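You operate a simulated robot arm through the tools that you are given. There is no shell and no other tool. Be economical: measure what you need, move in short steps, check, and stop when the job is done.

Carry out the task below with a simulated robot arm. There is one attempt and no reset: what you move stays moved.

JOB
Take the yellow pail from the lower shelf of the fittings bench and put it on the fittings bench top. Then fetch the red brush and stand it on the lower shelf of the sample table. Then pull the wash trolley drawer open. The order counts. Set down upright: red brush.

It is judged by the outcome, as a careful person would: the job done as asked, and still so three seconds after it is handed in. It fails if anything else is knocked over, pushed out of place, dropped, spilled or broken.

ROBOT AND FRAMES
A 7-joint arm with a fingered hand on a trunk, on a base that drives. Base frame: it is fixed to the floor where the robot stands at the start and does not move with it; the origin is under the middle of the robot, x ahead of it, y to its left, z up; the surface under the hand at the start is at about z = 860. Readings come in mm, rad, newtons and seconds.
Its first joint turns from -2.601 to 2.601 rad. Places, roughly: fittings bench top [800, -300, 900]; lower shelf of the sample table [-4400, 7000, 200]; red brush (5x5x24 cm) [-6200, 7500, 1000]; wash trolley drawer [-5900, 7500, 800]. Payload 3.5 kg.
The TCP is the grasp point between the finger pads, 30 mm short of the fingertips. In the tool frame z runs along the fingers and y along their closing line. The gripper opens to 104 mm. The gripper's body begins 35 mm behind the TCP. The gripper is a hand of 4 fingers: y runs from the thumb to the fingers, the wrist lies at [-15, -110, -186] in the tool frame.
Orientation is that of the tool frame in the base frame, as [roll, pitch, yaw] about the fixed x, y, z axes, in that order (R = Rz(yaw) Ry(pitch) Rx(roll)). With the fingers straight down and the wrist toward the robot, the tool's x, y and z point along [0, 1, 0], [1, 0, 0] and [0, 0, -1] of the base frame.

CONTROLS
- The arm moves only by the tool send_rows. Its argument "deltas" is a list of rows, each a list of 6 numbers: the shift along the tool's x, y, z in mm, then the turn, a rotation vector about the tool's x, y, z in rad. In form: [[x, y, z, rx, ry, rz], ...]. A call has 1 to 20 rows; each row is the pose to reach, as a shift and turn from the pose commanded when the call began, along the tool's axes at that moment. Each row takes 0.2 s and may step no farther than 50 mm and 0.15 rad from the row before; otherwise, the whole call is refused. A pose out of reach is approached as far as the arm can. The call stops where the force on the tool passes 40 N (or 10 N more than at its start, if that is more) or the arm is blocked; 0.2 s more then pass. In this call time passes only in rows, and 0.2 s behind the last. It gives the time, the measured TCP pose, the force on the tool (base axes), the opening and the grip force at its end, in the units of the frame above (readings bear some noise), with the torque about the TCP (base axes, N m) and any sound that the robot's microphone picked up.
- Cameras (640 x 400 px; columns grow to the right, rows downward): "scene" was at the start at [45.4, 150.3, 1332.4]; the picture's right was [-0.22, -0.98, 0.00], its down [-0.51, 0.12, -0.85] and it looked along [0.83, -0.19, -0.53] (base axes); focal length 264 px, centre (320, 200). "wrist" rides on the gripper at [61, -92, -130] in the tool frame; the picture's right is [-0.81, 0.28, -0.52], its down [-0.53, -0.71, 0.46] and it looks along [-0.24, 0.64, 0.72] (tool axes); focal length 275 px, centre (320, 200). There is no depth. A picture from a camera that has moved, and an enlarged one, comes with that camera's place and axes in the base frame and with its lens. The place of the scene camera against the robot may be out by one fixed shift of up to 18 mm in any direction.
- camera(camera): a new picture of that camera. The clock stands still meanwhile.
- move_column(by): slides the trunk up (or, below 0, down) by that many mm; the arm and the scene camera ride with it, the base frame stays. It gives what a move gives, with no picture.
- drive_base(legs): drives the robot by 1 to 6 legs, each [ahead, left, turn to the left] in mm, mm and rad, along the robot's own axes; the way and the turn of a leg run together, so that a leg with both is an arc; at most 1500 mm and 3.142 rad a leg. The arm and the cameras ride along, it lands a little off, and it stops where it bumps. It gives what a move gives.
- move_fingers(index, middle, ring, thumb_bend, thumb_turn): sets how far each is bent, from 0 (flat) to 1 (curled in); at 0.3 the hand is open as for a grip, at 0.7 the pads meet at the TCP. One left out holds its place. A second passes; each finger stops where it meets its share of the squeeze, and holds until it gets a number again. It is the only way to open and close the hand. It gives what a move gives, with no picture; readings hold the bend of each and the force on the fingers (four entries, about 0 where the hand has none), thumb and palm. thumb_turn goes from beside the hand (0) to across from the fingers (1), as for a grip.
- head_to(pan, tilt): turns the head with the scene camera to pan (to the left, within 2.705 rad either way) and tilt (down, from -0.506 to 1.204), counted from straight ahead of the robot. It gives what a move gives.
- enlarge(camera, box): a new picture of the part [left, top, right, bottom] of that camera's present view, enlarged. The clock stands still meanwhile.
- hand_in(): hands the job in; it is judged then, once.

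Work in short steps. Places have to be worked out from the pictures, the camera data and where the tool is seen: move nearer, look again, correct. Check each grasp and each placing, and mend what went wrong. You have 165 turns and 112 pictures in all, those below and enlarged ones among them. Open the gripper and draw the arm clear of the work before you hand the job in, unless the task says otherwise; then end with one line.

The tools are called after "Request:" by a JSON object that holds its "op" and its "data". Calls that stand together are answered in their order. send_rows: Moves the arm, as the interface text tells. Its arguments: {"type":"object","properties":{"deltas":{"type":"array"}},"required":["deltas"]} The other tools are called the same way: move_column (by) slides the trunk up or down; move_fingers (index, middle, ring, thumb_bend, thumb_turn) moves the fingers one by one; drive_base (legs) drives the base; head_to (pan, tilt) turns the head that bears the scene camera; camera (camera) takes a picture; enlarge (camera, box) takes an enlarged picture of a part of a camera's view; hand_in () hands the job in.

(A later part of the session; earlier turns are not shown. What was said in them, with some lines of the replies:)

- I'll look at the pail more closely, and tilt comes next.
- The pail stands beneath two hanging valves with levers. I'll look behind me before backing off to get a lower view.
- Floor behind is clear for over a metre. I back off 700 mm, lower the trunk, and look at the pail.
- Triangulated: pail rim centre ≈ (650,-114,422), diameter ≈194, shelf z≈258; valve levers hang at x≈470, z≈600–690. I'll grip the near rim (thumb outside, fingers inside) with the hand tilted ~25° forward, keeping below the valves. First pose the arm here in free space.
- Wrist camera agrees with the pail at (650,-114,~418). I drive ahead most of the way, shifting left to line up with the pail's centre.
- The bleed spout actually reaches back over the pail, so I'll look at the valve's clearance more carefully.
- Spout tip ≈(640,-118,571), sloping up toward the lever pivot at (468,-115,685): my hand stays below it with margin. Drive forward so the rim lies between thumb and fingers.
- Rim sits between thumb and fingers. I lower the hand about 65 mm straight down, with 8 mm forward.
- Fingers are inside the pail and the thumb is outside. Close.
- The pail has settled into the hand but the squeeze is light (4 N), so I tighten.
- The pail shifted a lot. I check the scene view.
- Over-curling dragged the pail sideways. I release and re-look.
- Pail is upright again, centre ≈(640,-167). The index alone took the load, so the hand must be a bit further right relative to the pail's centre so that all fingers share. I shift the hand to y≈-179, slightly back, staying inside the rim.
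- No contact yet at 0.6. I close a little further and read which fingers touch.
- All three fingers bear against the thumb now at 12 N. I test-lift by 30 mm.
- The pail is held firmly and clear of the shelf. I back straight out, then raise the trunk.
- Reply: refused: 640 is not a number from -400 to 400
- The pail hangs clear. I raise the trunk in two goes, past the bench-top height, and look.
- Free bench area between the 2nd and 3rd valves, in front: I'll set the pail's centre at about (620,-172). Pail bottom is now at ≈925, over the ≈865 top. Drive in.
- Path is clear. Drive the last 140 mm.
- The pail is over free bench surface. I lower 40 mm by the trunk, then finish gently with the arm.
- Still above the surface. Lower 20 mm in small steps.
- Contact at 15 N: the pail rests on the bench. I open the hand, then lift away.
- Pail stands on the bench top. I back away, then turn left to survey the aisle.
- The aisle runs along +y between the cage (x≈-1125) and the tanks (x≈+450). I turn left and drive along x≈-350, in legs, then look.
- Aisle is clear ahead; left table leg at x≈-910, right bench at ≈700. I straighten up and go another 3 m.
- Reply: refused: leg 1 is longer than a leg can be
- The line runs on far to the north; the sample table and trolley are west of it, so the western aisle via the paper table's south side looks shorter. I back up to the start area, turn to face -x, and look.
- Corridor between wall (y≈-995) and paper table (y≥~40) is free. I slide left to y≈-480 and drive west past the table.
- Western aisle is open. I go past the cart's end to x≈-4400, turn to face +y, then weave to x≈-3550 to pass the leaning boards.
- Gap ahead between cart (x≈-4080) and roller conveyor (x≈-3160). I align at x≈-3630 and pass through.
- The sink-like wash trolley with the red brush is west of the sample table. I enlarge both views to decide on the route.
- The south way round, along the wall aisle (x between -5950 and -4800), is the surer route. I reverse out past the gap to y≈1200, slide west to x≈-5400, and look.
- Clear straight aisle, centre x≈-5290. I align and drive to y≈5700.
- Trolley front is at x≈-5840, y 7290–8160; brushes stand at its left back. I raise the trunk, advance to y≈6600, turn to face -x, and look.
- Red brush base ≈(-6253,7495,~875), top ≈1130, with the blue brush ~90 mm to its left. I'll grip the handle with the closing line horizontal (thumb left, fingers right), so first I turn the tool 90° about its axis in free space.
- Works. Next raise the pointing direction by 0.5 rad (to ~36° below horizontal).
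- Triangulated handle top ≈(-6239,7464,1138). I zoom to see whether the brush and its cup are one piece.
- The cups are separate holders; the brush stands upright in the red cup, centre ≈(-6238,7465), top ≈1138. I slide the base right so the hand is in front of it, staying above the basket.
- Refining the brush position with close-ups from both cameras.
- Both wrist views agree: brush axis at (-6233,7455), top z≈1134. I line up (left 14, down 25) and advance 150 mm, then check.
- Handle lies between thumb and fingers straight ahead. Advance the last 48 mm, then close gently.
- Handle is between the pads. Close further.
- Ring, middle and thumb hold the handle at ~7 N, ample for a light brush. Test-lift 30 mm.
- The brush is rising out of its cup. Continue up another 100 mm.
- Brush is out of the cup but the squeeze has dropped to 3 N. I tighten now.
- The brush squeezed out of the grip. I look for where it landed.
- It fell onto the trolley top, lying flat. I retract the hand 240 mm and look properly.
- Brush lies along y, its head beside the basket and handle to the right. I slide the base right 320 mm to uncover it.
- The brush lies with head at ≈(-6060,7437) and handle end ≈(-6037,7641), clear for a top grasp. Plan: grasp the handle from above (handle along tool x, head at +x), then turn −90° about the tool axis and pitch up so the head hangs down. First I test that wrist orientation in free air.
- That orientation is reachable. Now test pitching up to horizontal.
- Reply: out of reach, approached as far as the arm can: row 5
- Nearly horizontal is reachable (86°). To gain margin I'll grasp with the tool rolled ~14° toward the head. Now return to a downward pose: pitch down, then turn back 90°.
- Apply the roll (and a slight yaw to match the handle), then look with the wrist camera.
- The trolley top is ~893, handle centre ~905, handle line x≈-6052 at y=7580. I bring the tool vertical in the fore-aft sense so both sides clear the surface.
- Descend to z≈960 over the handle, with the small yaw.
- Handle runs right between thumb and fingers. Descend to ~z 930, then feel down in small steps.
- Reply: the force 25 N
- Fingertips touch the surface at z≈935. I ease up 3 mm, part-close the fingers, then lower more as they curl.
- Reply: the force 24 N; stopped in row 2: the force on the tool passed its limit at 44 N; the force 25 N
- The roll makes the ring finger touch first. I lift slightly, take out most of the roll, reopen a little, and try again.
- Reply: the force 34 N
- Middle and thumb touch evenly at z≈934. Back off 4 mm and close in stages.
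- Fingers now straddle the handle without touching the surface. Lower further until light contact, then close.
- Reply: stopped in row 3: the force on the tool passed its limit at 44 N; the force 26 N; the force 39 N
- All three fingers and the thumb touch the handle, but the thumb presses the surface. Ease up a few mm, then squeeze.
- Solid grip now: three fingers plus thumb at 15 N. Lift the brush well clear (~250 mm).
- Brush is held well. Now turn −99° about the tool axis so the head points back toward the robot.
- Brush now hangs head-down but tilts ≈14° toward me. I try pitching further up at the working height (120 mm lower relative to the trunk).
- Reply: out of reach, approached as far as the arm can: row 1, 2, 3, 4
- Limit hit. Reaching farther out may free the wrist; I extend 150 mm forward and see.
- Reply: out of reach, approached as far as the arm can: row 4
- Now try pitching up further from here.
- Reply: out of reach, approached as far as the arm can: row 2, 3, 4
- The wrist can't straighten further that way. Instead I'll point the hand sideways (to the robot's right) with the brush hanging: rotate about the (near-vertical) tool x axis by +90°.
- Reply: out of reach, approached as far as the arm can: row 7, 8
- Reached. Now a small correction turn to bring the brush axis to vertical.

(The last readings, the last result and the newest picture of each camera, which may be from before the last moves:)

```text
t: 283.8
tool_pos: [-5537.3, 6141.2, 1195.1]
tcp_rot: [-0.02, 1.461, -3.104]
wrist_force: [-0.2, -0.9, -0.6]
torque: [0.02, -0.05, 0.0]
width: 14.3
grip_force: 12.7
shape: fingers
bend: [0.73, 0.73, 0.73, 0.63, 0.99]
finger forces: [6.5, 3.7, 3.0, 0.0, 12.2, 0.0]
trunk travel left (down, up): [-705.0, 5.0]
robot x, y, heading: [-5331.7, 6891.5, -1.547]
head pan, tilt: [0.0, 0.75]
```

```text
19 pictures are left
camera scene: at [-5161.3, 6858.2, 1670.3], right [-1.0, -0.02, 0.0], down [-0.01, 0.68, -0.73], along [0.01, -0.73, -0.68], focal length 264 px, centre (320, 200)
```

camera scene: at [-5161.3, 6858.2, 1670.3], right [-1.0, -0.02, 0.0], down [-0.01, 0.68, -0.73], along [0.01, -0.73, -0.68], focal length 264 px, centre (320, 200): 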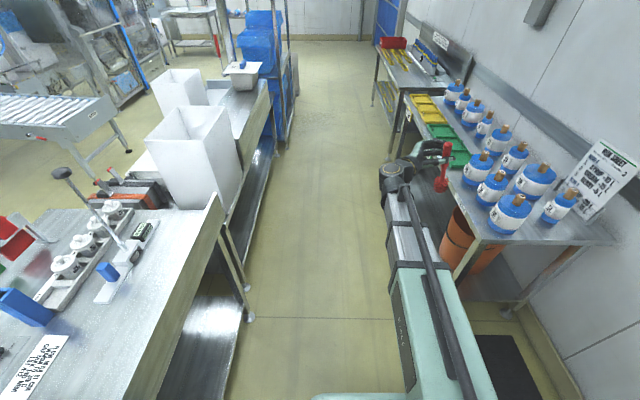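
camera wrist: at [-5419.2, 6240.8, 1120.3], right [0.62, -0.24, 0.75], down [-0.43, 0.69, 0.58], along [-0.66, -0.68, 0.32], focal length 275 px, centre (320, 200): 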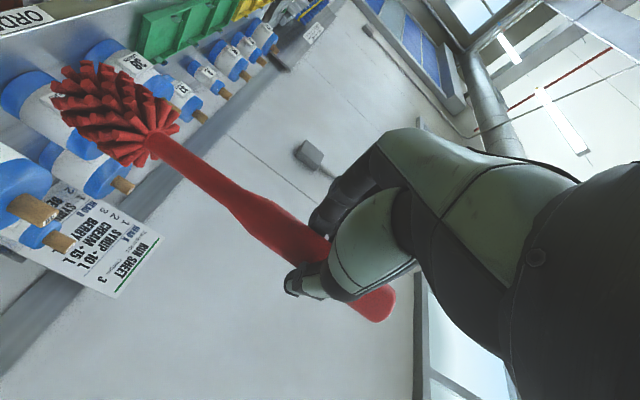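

Orientation achieved. Check verticality of the brush with a close-up.

Request:
{"op": "enlarge", "data": {"camera": "scene", "box": [380, 120, 500, 200]}}

```text
5.00 times, centred on (440, 160) of scene
camera zoom: at [-5161.3, 6858.2, 1670.3], right [-1.0, -0.02, 0.0], down [-0.01, 0.68, -0.73], along [0.01, -0.73, -0.68], focal length 1319 px, centre (-280, 400)
```

zoom: 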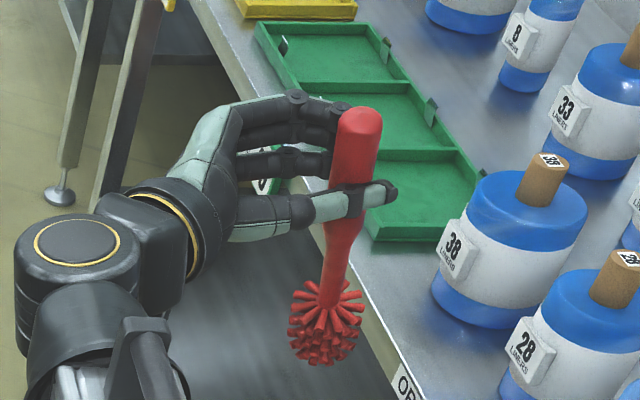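

The close-up shows the head still off ≈9° west and ≈6° south; correcting by the measured amount.

Request:
{"op": "send_rows", "data": {"deltas": [[0, 0, 0, -0.005, 0.075, -0.043], [0, 0, 0, -0.01, 0.149, -0.085]]}}

Request:
{"op": "enlarge", "data": {"camera": "scene", "box": [380, 120, 500, 200]}}

```text
t: 284.4
tool_pos: [-5536.7, 6142.0, 1195.2]
tcp_rot: [-2.018, 1.471, 1.184]
wrist_force: [-0.2, -0.8, -0.7]
torque: [-0.01, 0.01, 0.02]
width: 14.1
grip_force: 12.0
shape: fingers
bend: [0.73, 0.73, 0.73, 0.63, 0.99]
finger forces: [6.7, 3.8, 2.8, 0.1, 12.0, 0.0]
trunk travel left (down, up): [-705.0, 5.0]
robot x, y, heading: [-5336.7, 6894.6, -1.549]
head pan, tilt: [0.0, 0.75]
```

```text
5.00 times, centred on (440, 160) of scene
camera zoom: at [-5161.3, 6858.4, 1670.2], right [-1.0, -0.02, 0.0], down [-0.01, 0.68, -0.73], along [0.01, -0.73, -0.68], focal length 1319 px, centre (-280, 400)
```

zoom: 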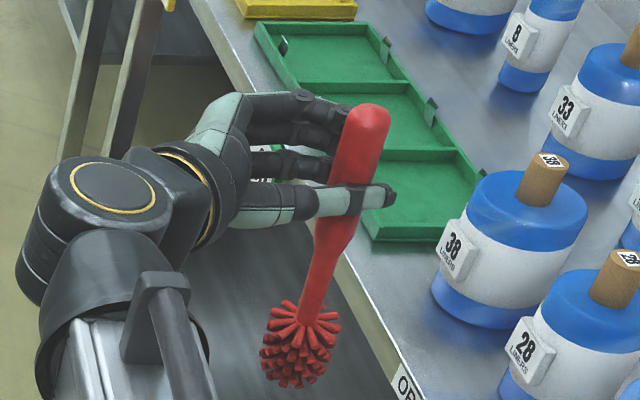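

Nearly vertical; one last small trim, then I retract the arm 150 mm, shift the base west a little and turn left to face the sample table with the hand still in the open aisle.

Request:
{"op": "send_rows", "data": {"deltas": [[0, 0, 0, 0, 0.06, -0.045], [4, -40, -2, 0, 0.06, -0.045], [8, -80, -5, 0, 0.06, -0.045], [12, -120, -7, 0, 0.06, -0.045], [14, -150, -9, 0, 0.06, -0.045]]}}

Request:
{"op": "drive_base", "data": {"legs": [[0, -225, 0], [0, 0, 1.555]]}}

Request:
{"op": "head_to", "data": {"pan": -0.2, "tilt": 0.75}}

Request:
{"op": "camera", "data": {"camera": "scene"}}

```text
t: 285.6
tool_pos: [-5536.6, 6292.4, 1194.3]
tcp_rot: [-2.239, 1.403, 0.962]
wrist_force: [0.5, 0.1, -0.7]
torque: [0.0, -0.01, 0.02]
width: 14.5
grip_force: 13.0
shape: fingers
bend: [0.73, 0.73, 0.73, 0.63, 0.99]
finger forces: [6.6, 3.8, 2.7, 0.1, 12.3, 0.0]
trunk travel left (down, up): [-705.0, 5.0]
robot x, y, heading: [-5334.2, 6891.6, -1.548]
head pan, tilt: [0.0, 0.75]
```

```text
t: 291.1
tool_pos: [-4952.4, 6686.0, 1194.7]
tcp_rot: [-2.232, 1.405, 2.539]
wrist_force: [-0.9, 0.1, -0.2]
torque: [0.0, 0.04, 0.0]
width: 14.1
grip_force: 12.8
shape: fingers
bend: [0.73, 0.73, 0.73, 0.63, 0.99]
finger forces: [6.6, 3.8, 2.5, 0.1, 11.7, 0.0]
trunk travel left (down, up): [-705.0, 5.0]
robot x, y, heading: [-5551.1, 6890.1, 0.016]
head pan, tilt: [0.0, 0.75]
```

```text
t: 291.8
tool_pos: [-4951.7, 6685.5, 1193.5]
tcp_rot: [-2.226, 1.404, 2.542]
wrist_force: [-0.2, 0.1, 0.0]
torque: [0.04, -0.04, 0.03]
width: 14.0
grip_force: 11.7
shape: fingers
bend: [0.73, 0.73, 0.73, 0.63, 0.99]
finger forces: [6.6, 3.6, 2.5, 0.1, 11.7, 0.0]
trunk travel left (down, up): [-705.0, 5.0]
robot x, y, heading: [-5554.6, 6888.8, 0.014]
head pan, tilt: [-0.201, 0.75]
```

```text
16 pictures are left
camera scene: at [-5515.8, 7042.7, 1670.3], right [-0.18, -0.98, 0.0], down [-0.67, 0.12, -0.73], along [0.72, -0.13, -0.68], focal length 264 px, centre (320, 200)
```

scene: 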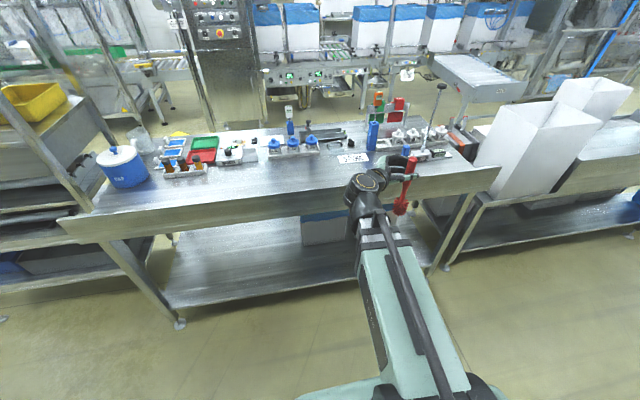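

Facing the sample table; its lower shelf is free in the front between the legs (y≈6030–7770, edge x≈-4715). I lower the trunk with the hand still in the aisle, then look.

Request:
{"op": "move_column", "data": {"by": -380}}

Request:
{"op": "move_column", "data": {"by": -300}}

Request:
{"op": "head_to", "data": {"pan": -0.3, "tilt": 0.6}}

Request:
{"op": "camera", "data": {"camera": "scene"}}

```text
t: 295.5
tool_pos: [-4954.3, 6684.9, 813.8]
tcp_rot: [-2.229, 1.403, 2.541]
wrist_force: [0.0, 0.7, -0.9]
torque: [0.03, 0.03, -0.01]
width: 14.0
grip_force: 11.9
shape: fingers
bend: [0.73, 0.73, 0.73, 0.63, 0.99]
finger forces: [6.6, 3.8, 2.5, 0.0, 11.7, 0.1]
trunk travel left (down, up): [-325.0, 385.0]
robot x, y, heading: [-5550.4, 6888.9, 0.019]
head pan, tilt: [-0.201, 0.75]
```

```text
t: 298.5
tool_pos: [-4951.8, 6685.3, 514.7]
tcp_rot: [-2.23, 1.402, 2.542]
wrist_force: [-0.2, 0.3, -0.6]
torque: [0.04, 0.0, -0.02]
width: 14.0
grip_force: 12.7
shape: fingers
bend: [0.73, 0.73, 0.73, 0.63, 0.99]
finger forces: [6.5, 3.7, 2.4, 0.0, 11.7, 0.0]
trunk travel left (down, up): [-25.0, 685.0]
robot x, y, heading: [-5551.8, 6885.6, 0.02]
head pan, tilt: [-0.201, 0.75]
```

```text
t: 299.2
tool_pos: [-4953.2, 6684.8, 513.6]
tcp_rot: [-2.224, 1.403, 2.547]
wrist_force: [0.3, -0.2, -1.1]
torque: [0.01, 0.01, -0.01]
width: 14.0
grip_force: 12.6
shape: fingers
bend: [0.73, 0.73, 0.73, 0.63, 0.99]
finger forces: [6.6, 3.7, 2.5, 0.0, 11.7, 0.1]
trunk travel left (down, up): [-25.0, 685.0]
robot x, y, heading: [-5552.0, 6887.9, 0.017]
head pan, tilt: [-0.3, 0.6]
```

```text
15 pictures are left
camera scene: at [-5512.4, 7033.1, 1003.1], right [-0.28, -0.96, 0.0], down [-0.54, 0.16, -0.82], along [0.79, -0.23, -0.57], focal length 264 px, centre (320, 200)
```

scene: 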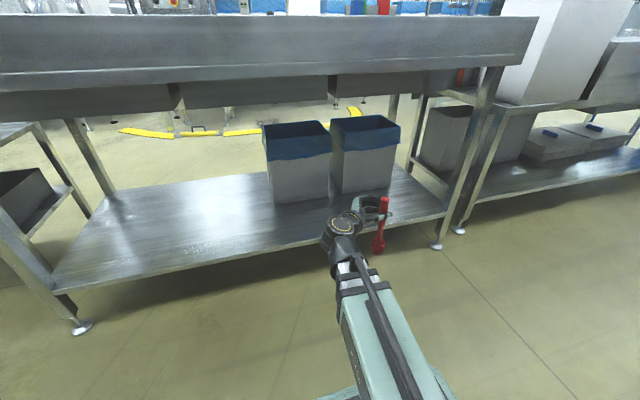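

The shelf's front strip is free (bins sit ≥350 mm back from the edge). I drive diagonally so the brush goes to ≈(-4630,6940), still ~120 mm above the shelf.

Request:
{"op": "drive_base", "data": {"legs": [[150, 250, -0.017], [170, 0, 0]]}}

Request:
{"op": "camera", "data": {"camera": "scene"}}

```text
t: 302.2
tool_pos: [-4638.8, 6920.5, 514.2]
tcp_rot: [-2.231, 1.402, 2.52]
wrist_force: [-0.2, 0.4, -0.9]
torque: [0.02, -0.01, 0.01]
width: 14.0
grip_force: 12.3
shape: fingers
bend: [0.73, 0.73, 0.73, 0.63, 0.99]
finger forces: [6.5, 3.8, 2.5, 0.0, 11.8, 0.1]
trunk travel left (down, up): [-25.0, 685.0]
robot x, y, heading: [-5233.5, 7137.9, -0.002]
head pan, tilt: [-0.3, 0.6]
```

```text
14 pictures are left
camera scene: at [-5191.2, 7281.7, 1003.1], right [-0.3, -0.95, 0.0], down [-0.54, 0.17, -0.83], along [0.79, -0.25, -0.56], focal length 264 px, centre (320, 200)
```

scene: 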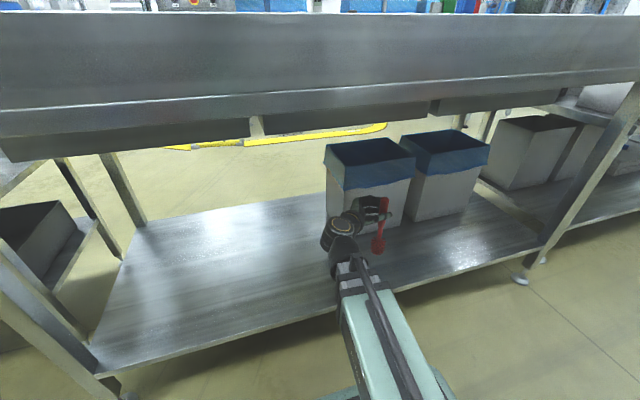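

Brush hangs over the shelf; I go 35 mm further in and lower 70 mm, then check closely.

Request:
{"op": "send_rows", "data": {"deltas": [[-5, 35, 1, 0, 0, 0], [30, 39.7, 4.6, 0, 0, 0], [64, 44.3, 8.2, 0, 0, 0]]}}

Request:
{"op": "enlarge", "data": {"camera": "scene", "box": [300, 170, 450, 290]}}

```text
t: 303.0
tool_pos: [-4602.7, 6920.9, 442.7]
tcp_rot: [-2.222, 1.403, 2.526]
wrist_force: [-0.3, -0.3, -0.3]
torque: [0.03, 0.0, -0.06]
width: 14.2
grip_force: 12.6
shape: fingers
bend: [0.73, 0.73, 0.73, 0.63, 0.99]
finger forces: [6.8, 3.7, 2.7, 0.0, 12.1, 0.0]
trunk travel left (down, up): [-25.0, 685.0]
robot x, y, heading: [-5232.3, 7137.0, -0.001]
head pan, tilt: [-0.3, 0.6]
```

```text
3.33 times, centred on (375, 230) of scene
camera zoom: at [-5191.2, 7281.7, 1003.2], right [-0.3, -0.95, 0.0], down [-0.54, 0.17, -0.83], along [0.79, -0.25, -0.56], focal length 879 px, centre (137, 100)
```

zoom: 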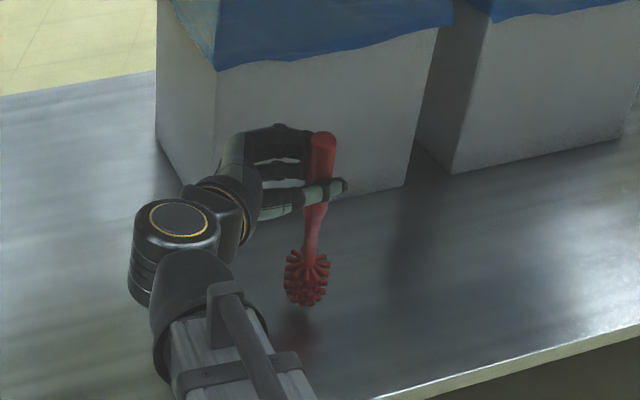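

The brush hangs vertical (within ~1–2°), bottom ≈165–190 mm below the TCP. Lower 25 mm by trunk, then 20 mm by arm, checking force.

Request:
{"op": "move_column", "data": {"by": -24}}

Request:
{"op": "send_rows", "data": {"deltas": [[4.9, 0.7, 0.5, 0, 0, 0], [9.9, 1.3, 1, 0, 0, 0], [14.8, 2, 1.5, 0, 0, 0], [19.7, 2.7, 2.1, 0, 0, 0]]}}

Request:
{"op": "enlarge", "data": {"camera": "scene", "box": [300, 170, 450, 290]}}

```text
t: 303.7
tool_pos: [-4603.6, 6920.6, 421.1]
tcp_rot: [-2.216, 1.406, 2.534]
wrist_force: [-0.4, 0.4, 13.9]
torque: [-0.23, 0.04, 0.04]
width: 14.6
grip_force: 15.0
shape: fingers
bend: [0.73, 0.73, 0.73, 0.63, 1.0]
finger forces: [7.9, 4.8, 3.5, 0.0, 13.0, 0.0]
trunk travel left (down, up): [-1.0, 709.0]
robot x, y, heading: [-5236.2, 7134.6, -0.002]
head pan, tilt: [-0.3, 0.6]
```

```text
t: 304.7
tool_pos: [-4603.1, 6920.7, 398.9]
tcp_rot: [-2.232, 1.403, 2.517]
wrist_force: [0.7, 0.4, 5.2]
torque: [0.0, -0.06, 0.0]
width: 0.3
grip_force: 4.6
shape: fingers
bend: [0.74, 0.74, 0.74, 0.69, 1.0]
finger forces: [5.1, 0.1, 0.0, 0.1, 4.7, 0.1]
trunk travel left (down, up): [-1.0, 709.0]
robot x, y, heading: [-5235.1, 7137.2, -0.012]
head pan, tilt: [-0.3, 0.6]
```

```text
3.33 times, centred on (375, 230) of scene
camera zoom: at [-5191.5, 7281.8, 979.1], right [-0.3, -0.95, 0.0], down [-0.54, 0.17, -0.83], along [0.79, -0.25, -0.56], focal length 879 px, centre (137, 100)
```

zoom: 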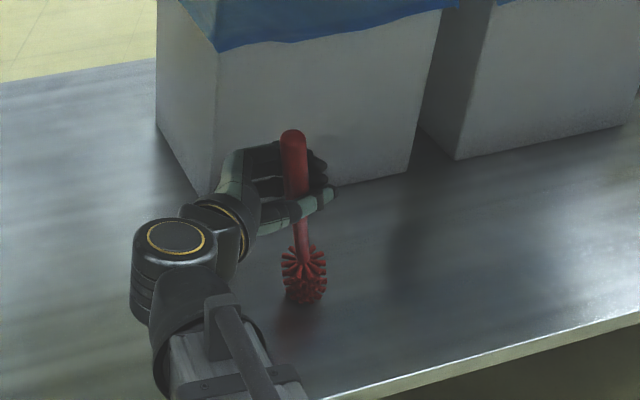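

The brush touched down earlier than I judged and slid in the grip; it's standing on the shelf, caged in the hand, leaning slightly toward the palm. I check with the wrist camera before opening.

Request:
{"op": "camera", "data": {"camera": "wrist"}}

```text
11 pictures are left
camera wrist: at [-4706.8, 7053.6, 364.2], right [0.37, 0.45, 0.82], down [-0.62, -0.53, 0.57], along [0.69, -0.72, 0.08], focal length 275 px, centre (320, 200)
```

wrist: 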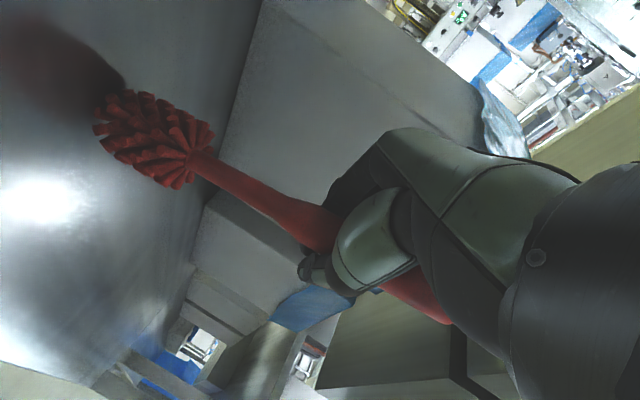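

The handle leans ~15° north-west against the palm. I push the hand gently south-east to set it upright, half the distance first.

Request:
{"op": "send_rows", "data": {"deltas": [[-1.3, 3.5, 8, 0, 0, 0], [-2.6, 7, 16, 0, 0, 0], [-4, 10.5, 24, 0, 0, 0], [-5, 13, 32, 0, 0, 0]]}}

Request:
{"op": "camera", "data": {"camera": "wrist"}}

```text
t: 305.7
tool_pos: [-4589.7, 6889.5, 400.6]
tcp_rot: [-2.226, 1.402, 2.523]
wrist_force: [-0.7, 0.1, -0.4]
torque: [-0.02, -0.02, 0.04]
width: 0.3
grip_force: 2.3
shape: fingers
bend: [0.74, 0.74, 0.74, 0.69, 1.0]
finger forces: [2.1, 0.0, 0.0, 0.1, 2.3, 0.0]
trunk travel left (down, up): [-1.0, 709.0]
robot x, y, heading: [-5235.4, 7137.6, -0.007]
head pan, tilt: [-0.3, 0.6]
```

```text
10 pictures are left
camera wrist: at [-4692.1, 7022.2, 365.2], right [0.37, 0.45, 0.82], down [-0.62, -0.54, 0.57], along [0.69, -0.72, 0.08], focal length 275 px, centre (320, 200)
```

wrist: 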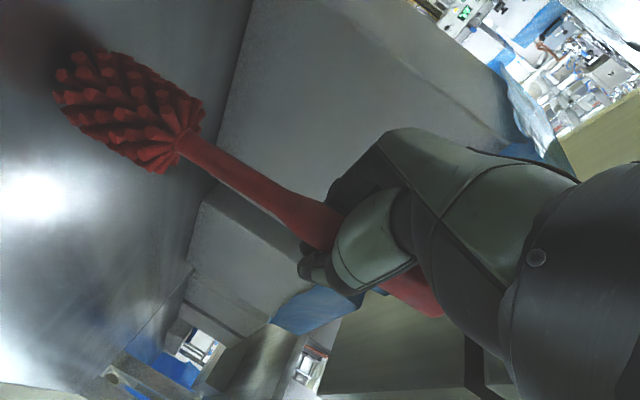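

The head stays put while the handle comes up; ~6° remains. Push another 18 mm, then open slowly.

Request:
{"op": "send_rows", "data": {"deltas": [[-1.5, 4, 9, 0, 0, 0], [-3, 8, 18, 0, 0, 0]]}}

Request:
{"op": "enlarge", "data": {"camera": "scene", "box": [300, 170, 450, 290]}}

```text
t: 306.3
tool_pos: [-4579.7, 6872.3, 399.6]
tcp_rot: [-2.217, 1.403, 2.531]
wrist_force: [-0.8, 0.2, 0.7]
torque: [0.01, 0.02, 0.02]
width: 0.2
grip_force: 1.3
shape: fingers
bend: [0.74, 0.74, 0.74, 0.69, 1.0]
finger forces: [1.1, 0.1, 0.0, 0.0, 1.1, 0.0]
trunk travel left (down, up): [-1.0, 709.0]
robot x, y, heading: [-5234.9, 7137.3, -0.002]
head pan, tilt: [-0.3, 0.6]
```

```text
3.33 times, centred on (375, 230) of scene
camera zoom: at [-5191.2, 7281.7, 979.1], right [-0.3, -0.95, 0.0], down [-0.54, 0.17, -0.83], along [0.79, -0.25, -0.56], focal length 879 px, centre (137, 100)
```

zoom: 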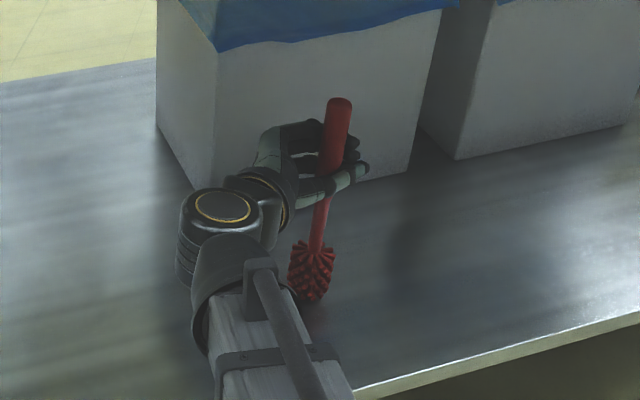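

Now laterally vertical, maybe ~4° east. I bring the hand back 9 mm west and open in stages.

Request:
{"op": "send_rows", "data": {"deltas": [[1.2, -9, 0, 0, 0, 0]]}}

Request:
{"op": "move_fingers", "data": {"index": 0.62, "middle": 0.62, "ring": 0.62, "thumb_bend": 0.6}}

Request:
{"op": "move_fingers", "data": {"index": 0.5, "middle": 0.5, "ring": 0.5, "thumb_bend": 0.5}}

Request:
{"op": "enlarge", "data": {"camera": "scene", "box": [300, 170, 450, 290]}}

```text
t: 306.7
tool_pos: [-4588.4, 6870.0, 399.7]
tcp_rot: [-2.232, 1.402, 2.516]
wrist_force: [0.8, 0.5, 1.0]
torque: [-0.02, -0.01, -0.03]
width: 0.0
grip_force: 1.2
shape: fingers
bend: [0.74, 0.74, 0.74, 0.69, 1.0]
finger forces: [1.4, 0.1, 0.0, 0.1, 1.3, 0.0]
trunk travel left (down, up): [-1.0, 709.0]
robot x, y, heading: [-5234.1, 7138.2, -0.005]
head pan, tilt: [-0.3, 0.6]
```

```text
t: 307.7
tool_pos: [-4588.1, 6871.7, 399.2]
tcp_rot: [-2.224, 1.403, 2.525]
wrist_force: [0.0, 0.5, -0.1]
torque: [-0.02, -0.02, 0.0]
width: 22.9
grip_force: 0.0
shape: fingers
bend: [0.62, 0.62, 0.62, 0.6, 1.0]
finger forces: [0.1, 0.0, 0.0, 0.0, 0.1, 0.0]
trunk travel left (down, up): [-1.0, 709.0]
robot x, y, heading: [-5235.8, 7135.2, -0.005]
head pan, tilt: [-0.3, 0.6]
```

```text
t: 308.7
tool_pos: [-4588.4, 6871.4, 399.2]
tcp_rot: [-2.23, 1.403, 2.519]
wrist_force: [0.0, 0.4, 0.1]
torque: [-0.01, 0.0, 0.0]
width: 51.2
grip_force: 0.1
shape: fingers
bend: [0.5, 0.5, 0.5, 0.5, 1.0]
finger forces: [0.1, 0.0, 0.1, 0.0, 0.0, 0.0]
trunk travel left (down, up): [-1.0, 709.0]
robot x, y, heading: [-5234.8, 7137.8, -0.009]
head pan, tilt: [-0.3, 0.6]
```

```text
3.33 times, centred on (375, 230) of scene
camera zoom: at [-5191.2, 7281.7, 979.1], right [-0.3, -0.95, 0.0], down [-0.54, 0.17, -0.83], along [0.79, -0.25, -0.56], focal length 879 px, centre (137, 100)
```

zoom: 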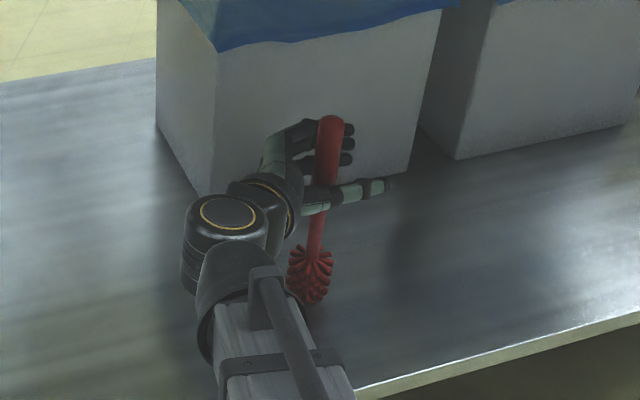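

The brush stands upright with no contact forces. Open fully and withdraw straight back along the fingers (north).

Request:
{"op": "move_fingers", "data": {"index": 0.33, "middle": 0.33, "ring": 0.33, "thumb_bend": 0.33}}

Request:
{"op": "send_rows", "data": {"deltas": [[0, 0, -15, 0, 0, 0], [0, 0, -35, 0, 0, 0], [0, 0, -60, 0, 0, 0], [0, 0, -90, 0, 0, 0], [0, 0, -120, 0, 0, 0], [0, 0, -150, 0, 0, 0]]}}

Request:
{"op": "enlarge", "data": {"camera": "scene", "box": [270, 150, 450, 290]}}

```text
t: 309.7
tool_pos: [-4588.3, 6870.6, 399.0]
tcp_rot: [-2.234, 1.403, 2.514]
wrist_force: [0.3, -0.1, 0.2]
torque: [-0.03, 0.02, -0.01]
width: 95.1
grip_force: 0.1
shape: fingers
bend: [0.33, 0.33, 0.33, 0.33, 0.98]
finger forces: [0.0, 0.0, 0.1, 0.0, 0.0, 0.0]
trunk travel left (down, up): [-1.0, 709.0]
robot x, y, heading: [-5233.2, 7140.5, -0.003]
head pan, tilt: [-0.3, 0.6]
```

```text
t: 311.1
tool_pos: [-4592.8, 7021.2, 415.0]
tcp_rot: [-2.224, 1.405, 2.523]
wrist_force: [-0.4, -0.3, 0.2]
torque: [0.0, 0.01, 0.02]
width: 95.4
grip_force: 0.0
shape: fingers
bend: [0.33, 0.33, 0.33, 0.33, 0.98]
finger forces: [0.0, 0.0, 0.0, 0.0, 0.0, 0.0]
trunk travel left (down, up): [-1.0, 709.0]
robot x, y, heading: [-5233.4, 7137.7, -0.005]
head pan, tilt: [-0.3, 0.6]
```

```text
2.86 times, centred on (360, 220) of scene
camera zoom: at [-5191.2, 7281.7, 979.1], right [-0.3, -0.95, 0.0], down [-0.54, 0.17, -0.83], along [0.79, -0.25, -0.56], focal length 754 px, centre (206, 143)
```

zoom: 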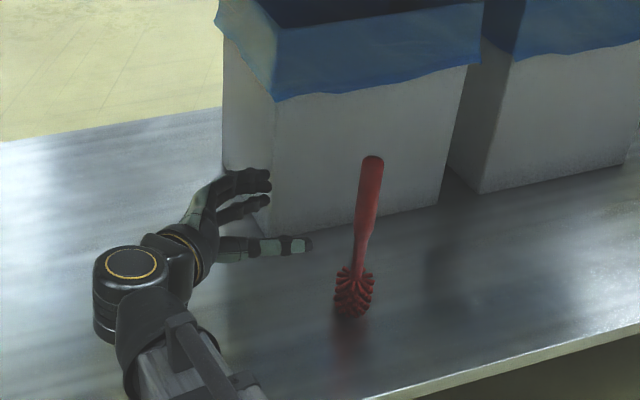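

The brush stands upright, alone, on the lower shelf. I back the hand out from under the table, then raise the trunk.

Request:
{"op": "drive_base", "data": {"legs": [[-200, 0, 0], [-60, -240, 0], [-80, 0, 0]]}}

Request:
{"op": "move_column", "data": {"by": 400}}

Request:
{"op": "move_column", "data": {"by": 270}}

Request:
{"op": "send_rows", "data": {"deltas": [[0, 0, 0, 0, 0.14, 0], [0, 0, 0, 0, 0.28, 0], [0, 0, 0, 0, 0.42, 0], [0, 0, 0, 0, 0.56, 0], [0, 0, 0, 0, 0.7, 0], [0, 0, 0, 0, 0.84, 0], [0, 0, 0, 0, 0.98, 0], [0, 0, 0, 0, 1.12, 0], [0, 0, 0, 0, 1.26, 0], [0, 0, 0, 0, 1.4, 0]]}}

```text
t: 314.8
tool_pos: [-4937.0, 6786.5, 414.6]
tcp_rot: [-2.224, 1.404, 2.523]
wrist_force: [-0.2, -0.2, 0.5]
torque: [0.03, 0.03, 0.0]
width: 95.3
grip_force: 0.0
shape: fingers
bend: [0.33, 0.33, 0.33, 0.33, 0.98]
finger forces: [0.0, 0.0, 0.1, 0.0, 0.1, 0.1]
trunk travel left (down, up): [-1.0, 709.0]
robot x, y, heading: [-5580.9, 6908.1, -0.004]
head pan, tilt: [-0.3, 0.6]
```

```text
t: 318.6
tool_pos: [-4936.9, 6786.9, 815.2]
tcp_rot: [-2.227, 1.404, 2.521]
wrist_force: [0.9, -1.5, 0.7]
torque: [0.01, -0.04, 0.02]
width: 95.3
grip_force: 0.0
shape: fingers
bend: [0.33, 0.33, 0.33, 0.33, 0.98]
finger forces: [0.1, 0.0, 0.0, 0.1, 0.0, 0.1]
trunk travel left (down, up): [-401.0, 309.0]
robot x, y, heading: [-5578.9, 6900.8, -0.002]
head pan, tilt: [-0.3, 0.6]
```

```text
t: 321.4
tool_pos: [-4937.2, 6785.5, 1085.3]
tcp_rot: [-2.216, 1.403, 2.532]
wrist_force: [1.2, -0.6, 0.2]
torque: [0.01, 0.0, -0.03]
width: 95.4
grip_force: 0.1
shape: fingers
bend: [0.33, 0.33, 0.33, 0.33, 0.98]
finger forces: [0.0, 0.0, 0.0, 0.0, 0.1, 0.0]
trunk travel left (down, up): [-671.0, 39.0]
robot x, y, heading: [-5581.2, 6906.8, -0.006]
head pan, tilt: [-0.3, 0.6]
```

```text
t: 323.6
tool_pos: [-4936.4, 6785.8, 1084.9]
tcp_rot: [-3.009, 0.065, 1.622]
wrist_force: [-0.5, -0.5, 0.4]
torque: [0.01, -0.01, 0.02]
width: 95.5
grip_force: 0.1
shape: fingers
bend: [0.33, 0.33, 0.33, 0.33, 0.98]
finger forces: [0.0, 0.0, 0.0, 0.0, 0.1, 0.0]
trunk travel left (down, up): [-671.0, 39.0]
robot x, y, heading: [-5579.1, 6902.4, -0.001]
head pan, tilt: [-0.3, 0.6]
```

Hand is back to pointing down. Turn to face north-west toward the trolley, shift to the working spot, align the tool's forward with -x and tilt 25°.

Request:
{"op": "drive_base", "data": {"legs": [[0, 0, 2.4], [-96, -88, 0]]}}

Request:
{"op": "send_rows", "data": {"deltas": [[0, 0, 0, 0, 0, -0.14], [0, 0, 0, 0, 0, -0.28], [0, 0, 0, 0, 0, -0.42], [0, 0, 0, 0, 0, -0.56], [0, 0, 0, 0, 0, -0.7]]}}

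Request:
{"op": "send_rows", "data": {"deltas": [[0, 0, 0, -0.14, 0.03, 0], [0, 0, 0, -0.28, 0.06, 0], [0, 0, 0, -0.42, 0.06, 0], [0, 0, 0, -0.56, 0.06, 0]]}}

Request:
{"op": "head_to", "data": {"pan": 0.0, "tilt": 0.7}}

Request:
{"op": "camera", "data": {"camera": "scene"}}

```text
t: 330.6
tool_pos: [-5862.4, 7411.1, 1084.9]
tcp_rot: [-3.008, 0.067, -2.22]
wrist_force: [0.1, 0.0, 0.4]
torque: [-0.01, -0.01, 0.0]
width: 95.8
grip_force: 0.1
shape: fingers
bend: [0.33, 0.33, 0.33, 0.33, 0.98]
finger forces: [0.1, 0.0, 0.0, 0.0, 0.0, 0.1]
trunk travel left (down, up): [-671.0, 39.0]
robot x, y, heading: [-5450.1, 6909.0, 2.44]
head pan, tilt: [-0.3, 0.6]
```

```text
t: 331.8
tool_pos: [-5863.6, 7409.2, 1082.6]
tcp_rot: [-2.996, -0.034, -1.524]
wrist_force: [-0.2, 1.0, 0.3]
torque: [0.01, -0.06, -0.03]
width: 95.8
grip_force: 0.4
shape: fingers
bend: [0.33, 0.33, 0.33, 0.33, 0.98]
finger forces: [0.7, 0.0, 0.0, 0.1, 0.0, 0.0]
trunk travel left (down, up): [-671.0, 39.0]
robot x, y, heading: [-5448.7, 6905.8, 2.433]
head pan, tilt: [-0.3, 0.6]
```

```text
t: 332.8
tool_pos: [-5863.5, 7411.8, 1084.8]
tcp_rot: [2.723, -0.093, -1.518]
wrist_force: [0.6, 0.0, -0.1]
torque: [0.0, -0.02, -0.03]
width: 95.6
grip_force: 0.0
shape: fingers
bend: [0.33, 0.33, 0.33, 0.33, 0.98]
finger forces: [0.1, 0.0, 0.1, 0.0, 0.0, 0.0]
trunk travel left (down, up): [-671.0, 39.0]
robot x, y, heading: [-5449.4, 6905.0, 2.438]
head pan, tilt: [-0.3, 0.6]
```

```text
t: 333.6
tool_pos: [-5862.1, 7411.5, 1084.0]
tcp_rot: [2.727, -0.094, -1.518]
wrist_force: [0.0, -0.9, 0.2]
torque: [0.0, 0.0, 0.04]
width: 96.0
grip_force: 0.0
shape: fingers
bend: [0.33, 0.33, 0.33, 0.33, 0.98]
finger forces: [0.0, 0.0, 0.1, 0.1, 0.0, 0.1]
trunk travel left (down, up): [-671.0, 39.0]
robot x, y, heading: [-5448.7, 6907.2, 2.433]
head pan, tilt: [0.0, 0.7]
```

```text
6 pictures are left
camera scene: at [-5586.0, 6804.2, 1640.5], right [0.65, 0.76, 0.0], down [0.49, -0.42, -0.77], along [-0.58, 0.5, -0.64], focal length 264 px, centre (320, 200)
```

scene: 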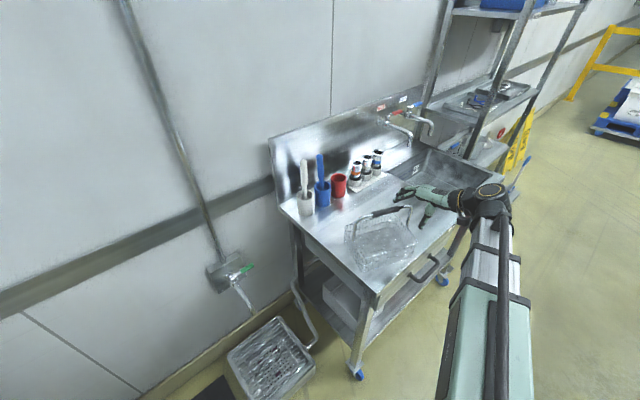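

The drawer handle is about (-5783,7500,775). I move the hand out in front of the trolley and down to z≈880 for a wrist view.

Request:
{"op": "send_rows", "data": {"deltas": [[-20, -37, -18, 0, 0, 0], [-40, -74, -37, 0, 0, 0], [-61, -111, -55, 0, 0, 0], [-81, -147, -73, 0, 0, 0], [-85, -163, -37, 0, 0, 0], [-89, -179, 0, 0, 0, 0], [-92, -195, 36, 0, 0, 0], [-96, -211, 73, 0, 0, 0], [-100, -227, 109, 0, 0, 0]]}}

Request:
{"op": "camera", "data": {"camera": "wrist"}}

```text
t: 335.6
tool_pos: [-5702.9, 7501.9, 884.3]
tcp_rot: [2.727, -0.091, -1.519]
wrist_force: [-0.5, -0.1, -0.5]
torque: [0.05, -0.02, 0.01]
width: 96.0
grip_force: 0.1
shape: fingers
bend: [0.33, 0.33, 0.33, 0.33, 0.98]
finger forces: [0.0, 0.0, 0.0, 0.0, 0.1, 0.1]
trunk travel left (down, up): [-671.0, 39.0]
robot x, y, heading: [-5451.3, 6907.7, 2.441]
head pan, tilt: [0.0, 0.7]
```

```text
5 pictures are left
camera wrist: at [-5563.9, 7456.2, 972.1], right [-0.09, 0.86, 0.51], down [0.44, 0.49, -0.75], along [-0.89, 0.16, -0.42], focal length 275 px, centre (320, 200)
```

wrist: 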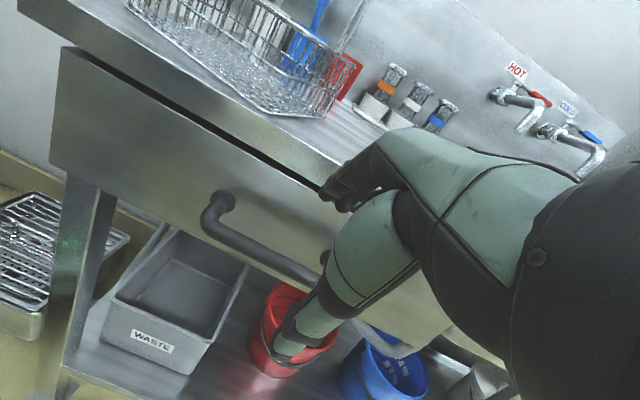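

Clear view: the bar is at x≈-5750, z≈815, y≈7430–7600, drawer front ≈-5790. A more horizontal approach (fingers above, thumb below the bar) tolerates depth error best, so I tilt the hand 0.68 rad further.

Request:
{"op": "send_rows", "data": {"deltas": [[0, 0, 0, -0.136, 0, 0], [0, 0, 0, -0.272, 0, 0], [0, 0, 0, -0.408, 0, 0], [0, 0, 0, -0.544, 0, 0], [0, 0, 0, -0.68, 0, 0]]}}

```text
t: 336.8
tool_pos: [-5704.0, 7501.5, 883.5]
tcp_rot: [2.046, -0.092, -1.519]
wrist_force: [1.3, 0.3, 0.3]
torque: [0.01, -0.01, -0.01]
width: 95.7
grip_force: 0.1
shape: fingers
bend: [0.33, 0.33, 0.33, 0.33, 0.98]
finger forces: [0.0, 0.0, 0.0, 0.0, 0.1, 0.1]
trunk travel left (down, up): [-671.0, 39.0]
robot x, y, heading: [-5443.3, 6909.4, 2.437]
head pan, tilt: [0.0, 0.7]
```

Reached. Lower to bar height, slightly back, and look once more.

Request:
{"op": "send_rows", "data": {"deltas": [[-7, -33, 9, 0, 0, 0], [-13.6, -66, 18, 0, 0, 0]]}}

Request:
{"op": "camera", "data": {"camera": "wrist"}}

```text
t: 337.4
tool_pos: [-5689.5, 7508.4, 815.0]
tcp_rot: [2.048, -0.094, -1.517]
wrist_force: [0.1, 0.8, -0.9]
torque: [-0.02, -0.01, 0.02]
width: 95.8
grip_force: 0.0
shape: fingers
bend: [0.33, 0.33, 0.33, 0.33, 0.98]
finger forces: [0.0, 0.0, 0.0, 0.0, 0.0, 0.1]
trunk travel left (down, up): [-671.0, 39.0]
robot x, y, heading: [-5451.8, 6907.3, 2.436]
head pan, tilt: [0.0, 0.7]
```

```text
4 pictures are left
camera wrist: at [-5529.3, 7455.9, 799.4], right [0.29, 0.87, 0.4], down [-0.1, 0.45, -0.89], along [-0.95, 0.22, 0.22], focal length 275 px, centre (320, 200)
```

wrist: 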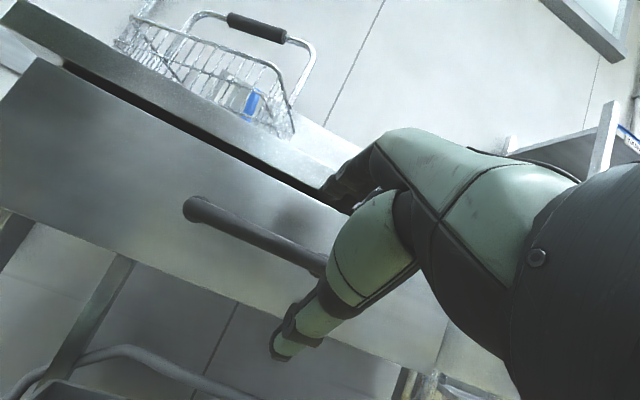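

Two wrist views give the bar at x≈-5760, z≈801, front ≈-5809. I pre-close a bit, lower 14 mm and advance 66 mm so the bar sits at the grasp point.

Request:
{"op": "move_fingers", "data": {"index": 0.47, "middle": 0.47, "ring": 0.47, "thumb_bend": 0.42}}

Request:
{"op": "send_rows", "data": {"deltas": [[-1.3, -12.4, 6.4, 0, 0, 0], [-2.5, -2, 26.5, 0, 0, 0], [-3.7, 8.5, 46.6, 0, 0, 0], [-4.8, 18, 65, 0, 0, 0]]}}

Request:
{"op": "move_fingers", "data": {"index": 0.66, "middle": 0.66, "ring": 0.66, "thumb_bend": 0.62}}

```text
t: 338.4
tool_pos: [-5690.6, 7510.2, 816.2]
tcp_rot: [2.047, -0.092, -1.518]
wrist_force: [-0.4, 0.1, -0.6]
torque: [-0.02, 0.0, -0.01]
width: 66.8
grip_force: 0.1
shape: fingers
bend: [0.47, 0.47, 0.47, 0.42, 0.99]
finger forces: [0.0, 0.0, 0.0, 0.0, 0.0, 0.1]
trunk travel left (down, up): [-671.0, 39.0]
robot x, y, heading: [-5449.8, 6906.3, 2.43]
head pan, tilt: [0.0, 0.7]
```

```text
t: 339.4
tool_pos: [-5756.1, 7509.6, 803.0]
tcp_rot: [2.045, -0.092, -1.516]
wrist_force: [-0.2, 0.4, -0.4]
torque: [0.0, 0.01, 0.02]
width: 66.6
grip_force: 0.1
shape: fingers
bend: [0.47, 0.47, 0.47, 0.42, 0.99]
finger forces: [0.0, 0.0, 0.1, 0.0, 0.0, 0.1]
trunk travel left (down, up): [-671.0, 39.0]
robot x, y, heading: [-5448.7, 6909.3, 2.442]
head pan, tilt: [0.0, 0.7]
```

```text
t: 340.4
tool_pos: [-5756.0, 7509.5, 804.1]
tcp_rot: [2.046, -0.091, -1.518]
wrist_force: [-2.3, -4.1, 7.6]
torque: [0.26, 0.24, 0.2]
width: 16.4
grip_force: 3.9
shape: fingers
bend: [0.66, 0.66, 0.59, 0.62, 1.0]
finger forces: [0.1, 0.1, 7.3, 0.0, 0.1, 0.0]
trunk travel left (down, up): [-671.0, 39.0]
robot x, y, heading: [-5448.5, 6906.8, 2.435]
head pan, tilt: [0.0, 0.7]
```

Ring finger is on the bar. Bring the thumb up and tighten.

Request:
{"op": "move_fingers", "data": {"index": 0.76, "middle": 0.76, "ring": 0.7, "thumb_bend": 0.74}}

Request:
{"op": "camera", "data": {"camera": "wrist"}}

```text
t: 341.4
tool_pos: [-5756.0, 7509.0, 803.0]
tcp_rot: [2.046, -0.091, -1.519]
wrist_force: [-6.1, -6.6, 7.5]
torque: [0.35, 0.31, 0.21]
width: 0.0
grip_force: 12.6
shape: fingers
bend: [0.75, 0.75, 0.61, 0.71, 1.0]
finger forces: [6.7, 5.2, 11.5, 0.1, 0.2, 0.1]
trunk travel left (down, up): [-671.0, 39.0]
robot x, y, heading: [-5447.1, 6905.6, 2.437]
head pan, tilt: [0.0, 0.7]
```

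```text
3 pictures are left
camera wrist: at [-5595.3, 7454.8, 786.9], right [0.29, 0.87, 0.41], down [-0.1, 0.45, -0.89], along [-0.95, 0.21, 0.22], focal length 275 px, centre (320, 200)
```

wrist: 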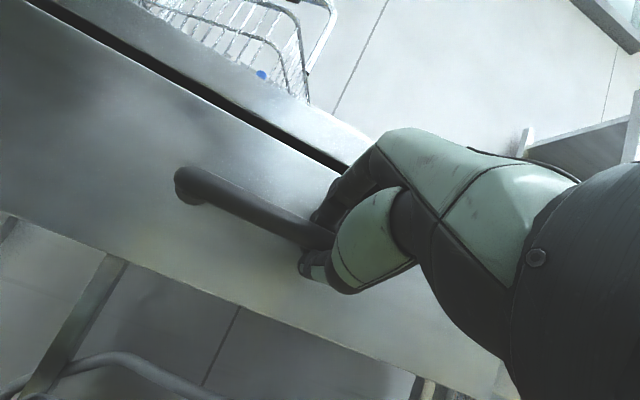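

Fingers are wrapped over and behind the bar. Pull by moving the base 70 mm toward +x and check the forces.

Request:
{"op": "drive_base", "data": {"legs": [[-53, -45, 0]]}}

```text
t: 342.4
tool_pos: [-5685.9, 7508.9, 803.7]
tcp_rot: [2.047, -0.091, -1.52]
wrist_force: [0.2, -6.2, 8.2]
torque: [0.34, 0.3, 0.17]
width: 0.0
grip_force: 7.6
shape: fingers
bend: [0.75, 0.75, 0.62, 0.71, 1.0]
finger forces: [0.0, 3.4, 10.8, 0.0, 1.1, 0.0]
trunk travel left (down, up): [-671.0, 39.0]
robot x, y, heading: [-5378.4, 6909.3, 2.436]
head pan, tilt: [0.0, 0.7]
```

Still holding the bar and moving with it. Pull another 130 mm.

Request:
{"op": "drive_base", "data": {"legs": [[-99, -84, 0]]}}

Request:
{"op": "camera", "data": {"camera": "scene"}}

```text
t: 343.7
tool_pos: [-5556.7, 7510.5, 804.1]
tcp_rot: [2.047, -0.091, -1.517]
wrist_force: [-0.4, -16.9, 6.3]
torque: [0.3, 0.26, 0.38]
width: 0.1
grip_force: 11.4
shape: fingers
bend: [0.75, 0.75, 0.64, 0.71, 1.0]
finger forces: [0.0, 3.3, 16.9, 0.0, 2.1, 0.0]
trunk travel left (down, up): [-671.0, 39.0]
robot x, y, heading: [-5251.5, 6908.8, 2.441]
head pan, tilt: [0.0, 0.7]
```

```text
2 pictures are left
camera scene: at [-5386.5, 6803.9, 1640.5], right [0.65, 0.76, 0.0], down [0.49, -0.42, -0.77], along [-0.58, 0.5, -0.64], focal length 264 px, centre (320, 200)
```

scene: 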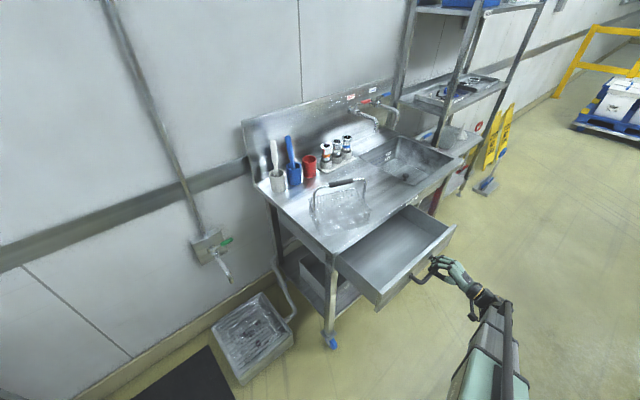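

The drawer is open about 200 mm. I draw it another 60 mm with the arm, easing the sideways force slightly.

Request:
{"op": "send_rows", "data": {"deltas": [[4, -5, -9, 0, 0, 0], [5, -12, -23, 0, 0, 0], [6, -20, -38, 0, 0, 0], [7, -28, -53, 0, 0, 0]]}}

```text
t: 344.7
tool_pos: [-5497.2, 7507.5, 802.8]
tcp_rot: [2.047, -0.093, -1.516]
wrist_force: [1.1, -2.8, 2.0]
torque: [0.09, 0.04, 0.09]
width: 0.2
grip_force: 2.8
shape: fingers
bend: [0.75, 0.75, 0.67, 0.71, 1.0]
finger forces: [0.0, 0.0, 4.0, 0.0, 1.7, 0.0]
trunk travel left (down, up): [-671.0, 39.0]
robot x, y, heading: [-5248.9, 6907.5, 2.438]
head pan, tilt: [0.0, 0.7]
```

Release: open the hand, then withdraw along the entry path.

Request:
{"op": "move_fingers", "data": {"index": 0.42, "middle": 0.42, "ring": 0.42, "thumb_bend": 0.4}}

Request:
{"op": "send_rows", "data": {"deltas": [[1, -9, -18, 0, 0, 0], [2, -19, -37, 0, 0, 0], [3, -30, -58, 0, 0, 0], [4, -42, -80, 0, 0, 0]]}}

```text
t: 345.7
tool_pos: [-5497.5, 7506.0, 802.6]
tcp_rot: [2.045, -0.092, -1.519]
wrist_force: [-0.2, 0.5, 0.4]
torque: [-0.01, 0.0, -0.03]
width: 74.8
grip_force: 0.0
shape: fingers
bend: [0.42, 0.42, 0.42, 0.4, 0.99]
finger forces: [0.0, 0.1, 0.0, 0.0, 0.0, 0.1]
trunk travel left (down, up): [-671.0, 39.0]
robot x, y, heading: [-5247.9, 6911.4, 2.435]
head pan, tilt: [0.0, 0.7]
```

```text
t: 346.7
tool_pos: [-5406.0, 7506.2, 802.7]
tcp_rot: [2.045, -0.093, -1.518]
wrist_force: [0.5, 0.4, 0.5]
torque: [0.0, 0.01, -0.02]
width: 74.9
grip_force: 0.1
shape: fingers
bend: [0.42, 0.42, 0.42, 0.4, 0.99]
finger forces: [0.1, 0.1, 0.1, 0.1, 0.0, 0.1]
trunk travel left (down, up): [-671.0, 39.0]
robot x, y, heading: [-5250.2, 6910.7, 2.435]
head pan, tilt: [0.0, 0.7]
```

The hand came away without any contact forces. I check the drawer.

Request:
{"op": "camera", "data": {"camera": "scene"}}

```text
1 pictures are left
camera scene: at [-5387.4, 6805.9, 1640.5], right [0.65, 0.76, 0.0], down [0.49, -0.42, -0.77], along [-0.58, 0.5, -0.64], focal length 264 px, centre (320, 200)
```

scene: 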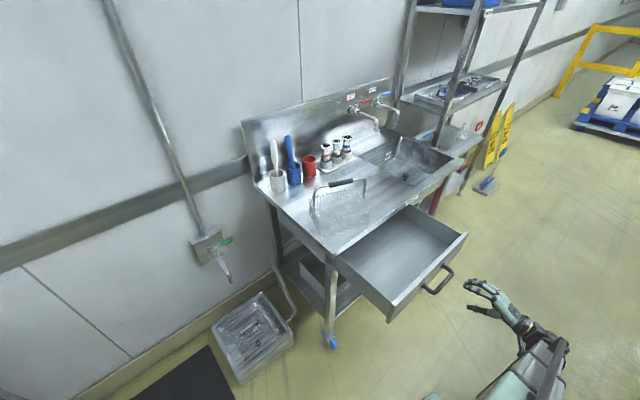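

The drawer stands wide open, everything on the trolley is in place, and the hand is open and clear. Handing in.

Request:
{"op": "hand_in", "data": {}}

```text
The job is handed in.
```

All three steps are done in order and the job is handed in. The yellow pail stands on the fittings bench top. The red brush stands upright on the sample table's lower shelf, and the wash trolley drawer is open about 260 mm. The brush slipped from my grip once and fell onto the trolley top, and I picked it up again. I last saw it upright just after I let go of it on the shelf; the table top hid it, so I did not check it again before handing in.
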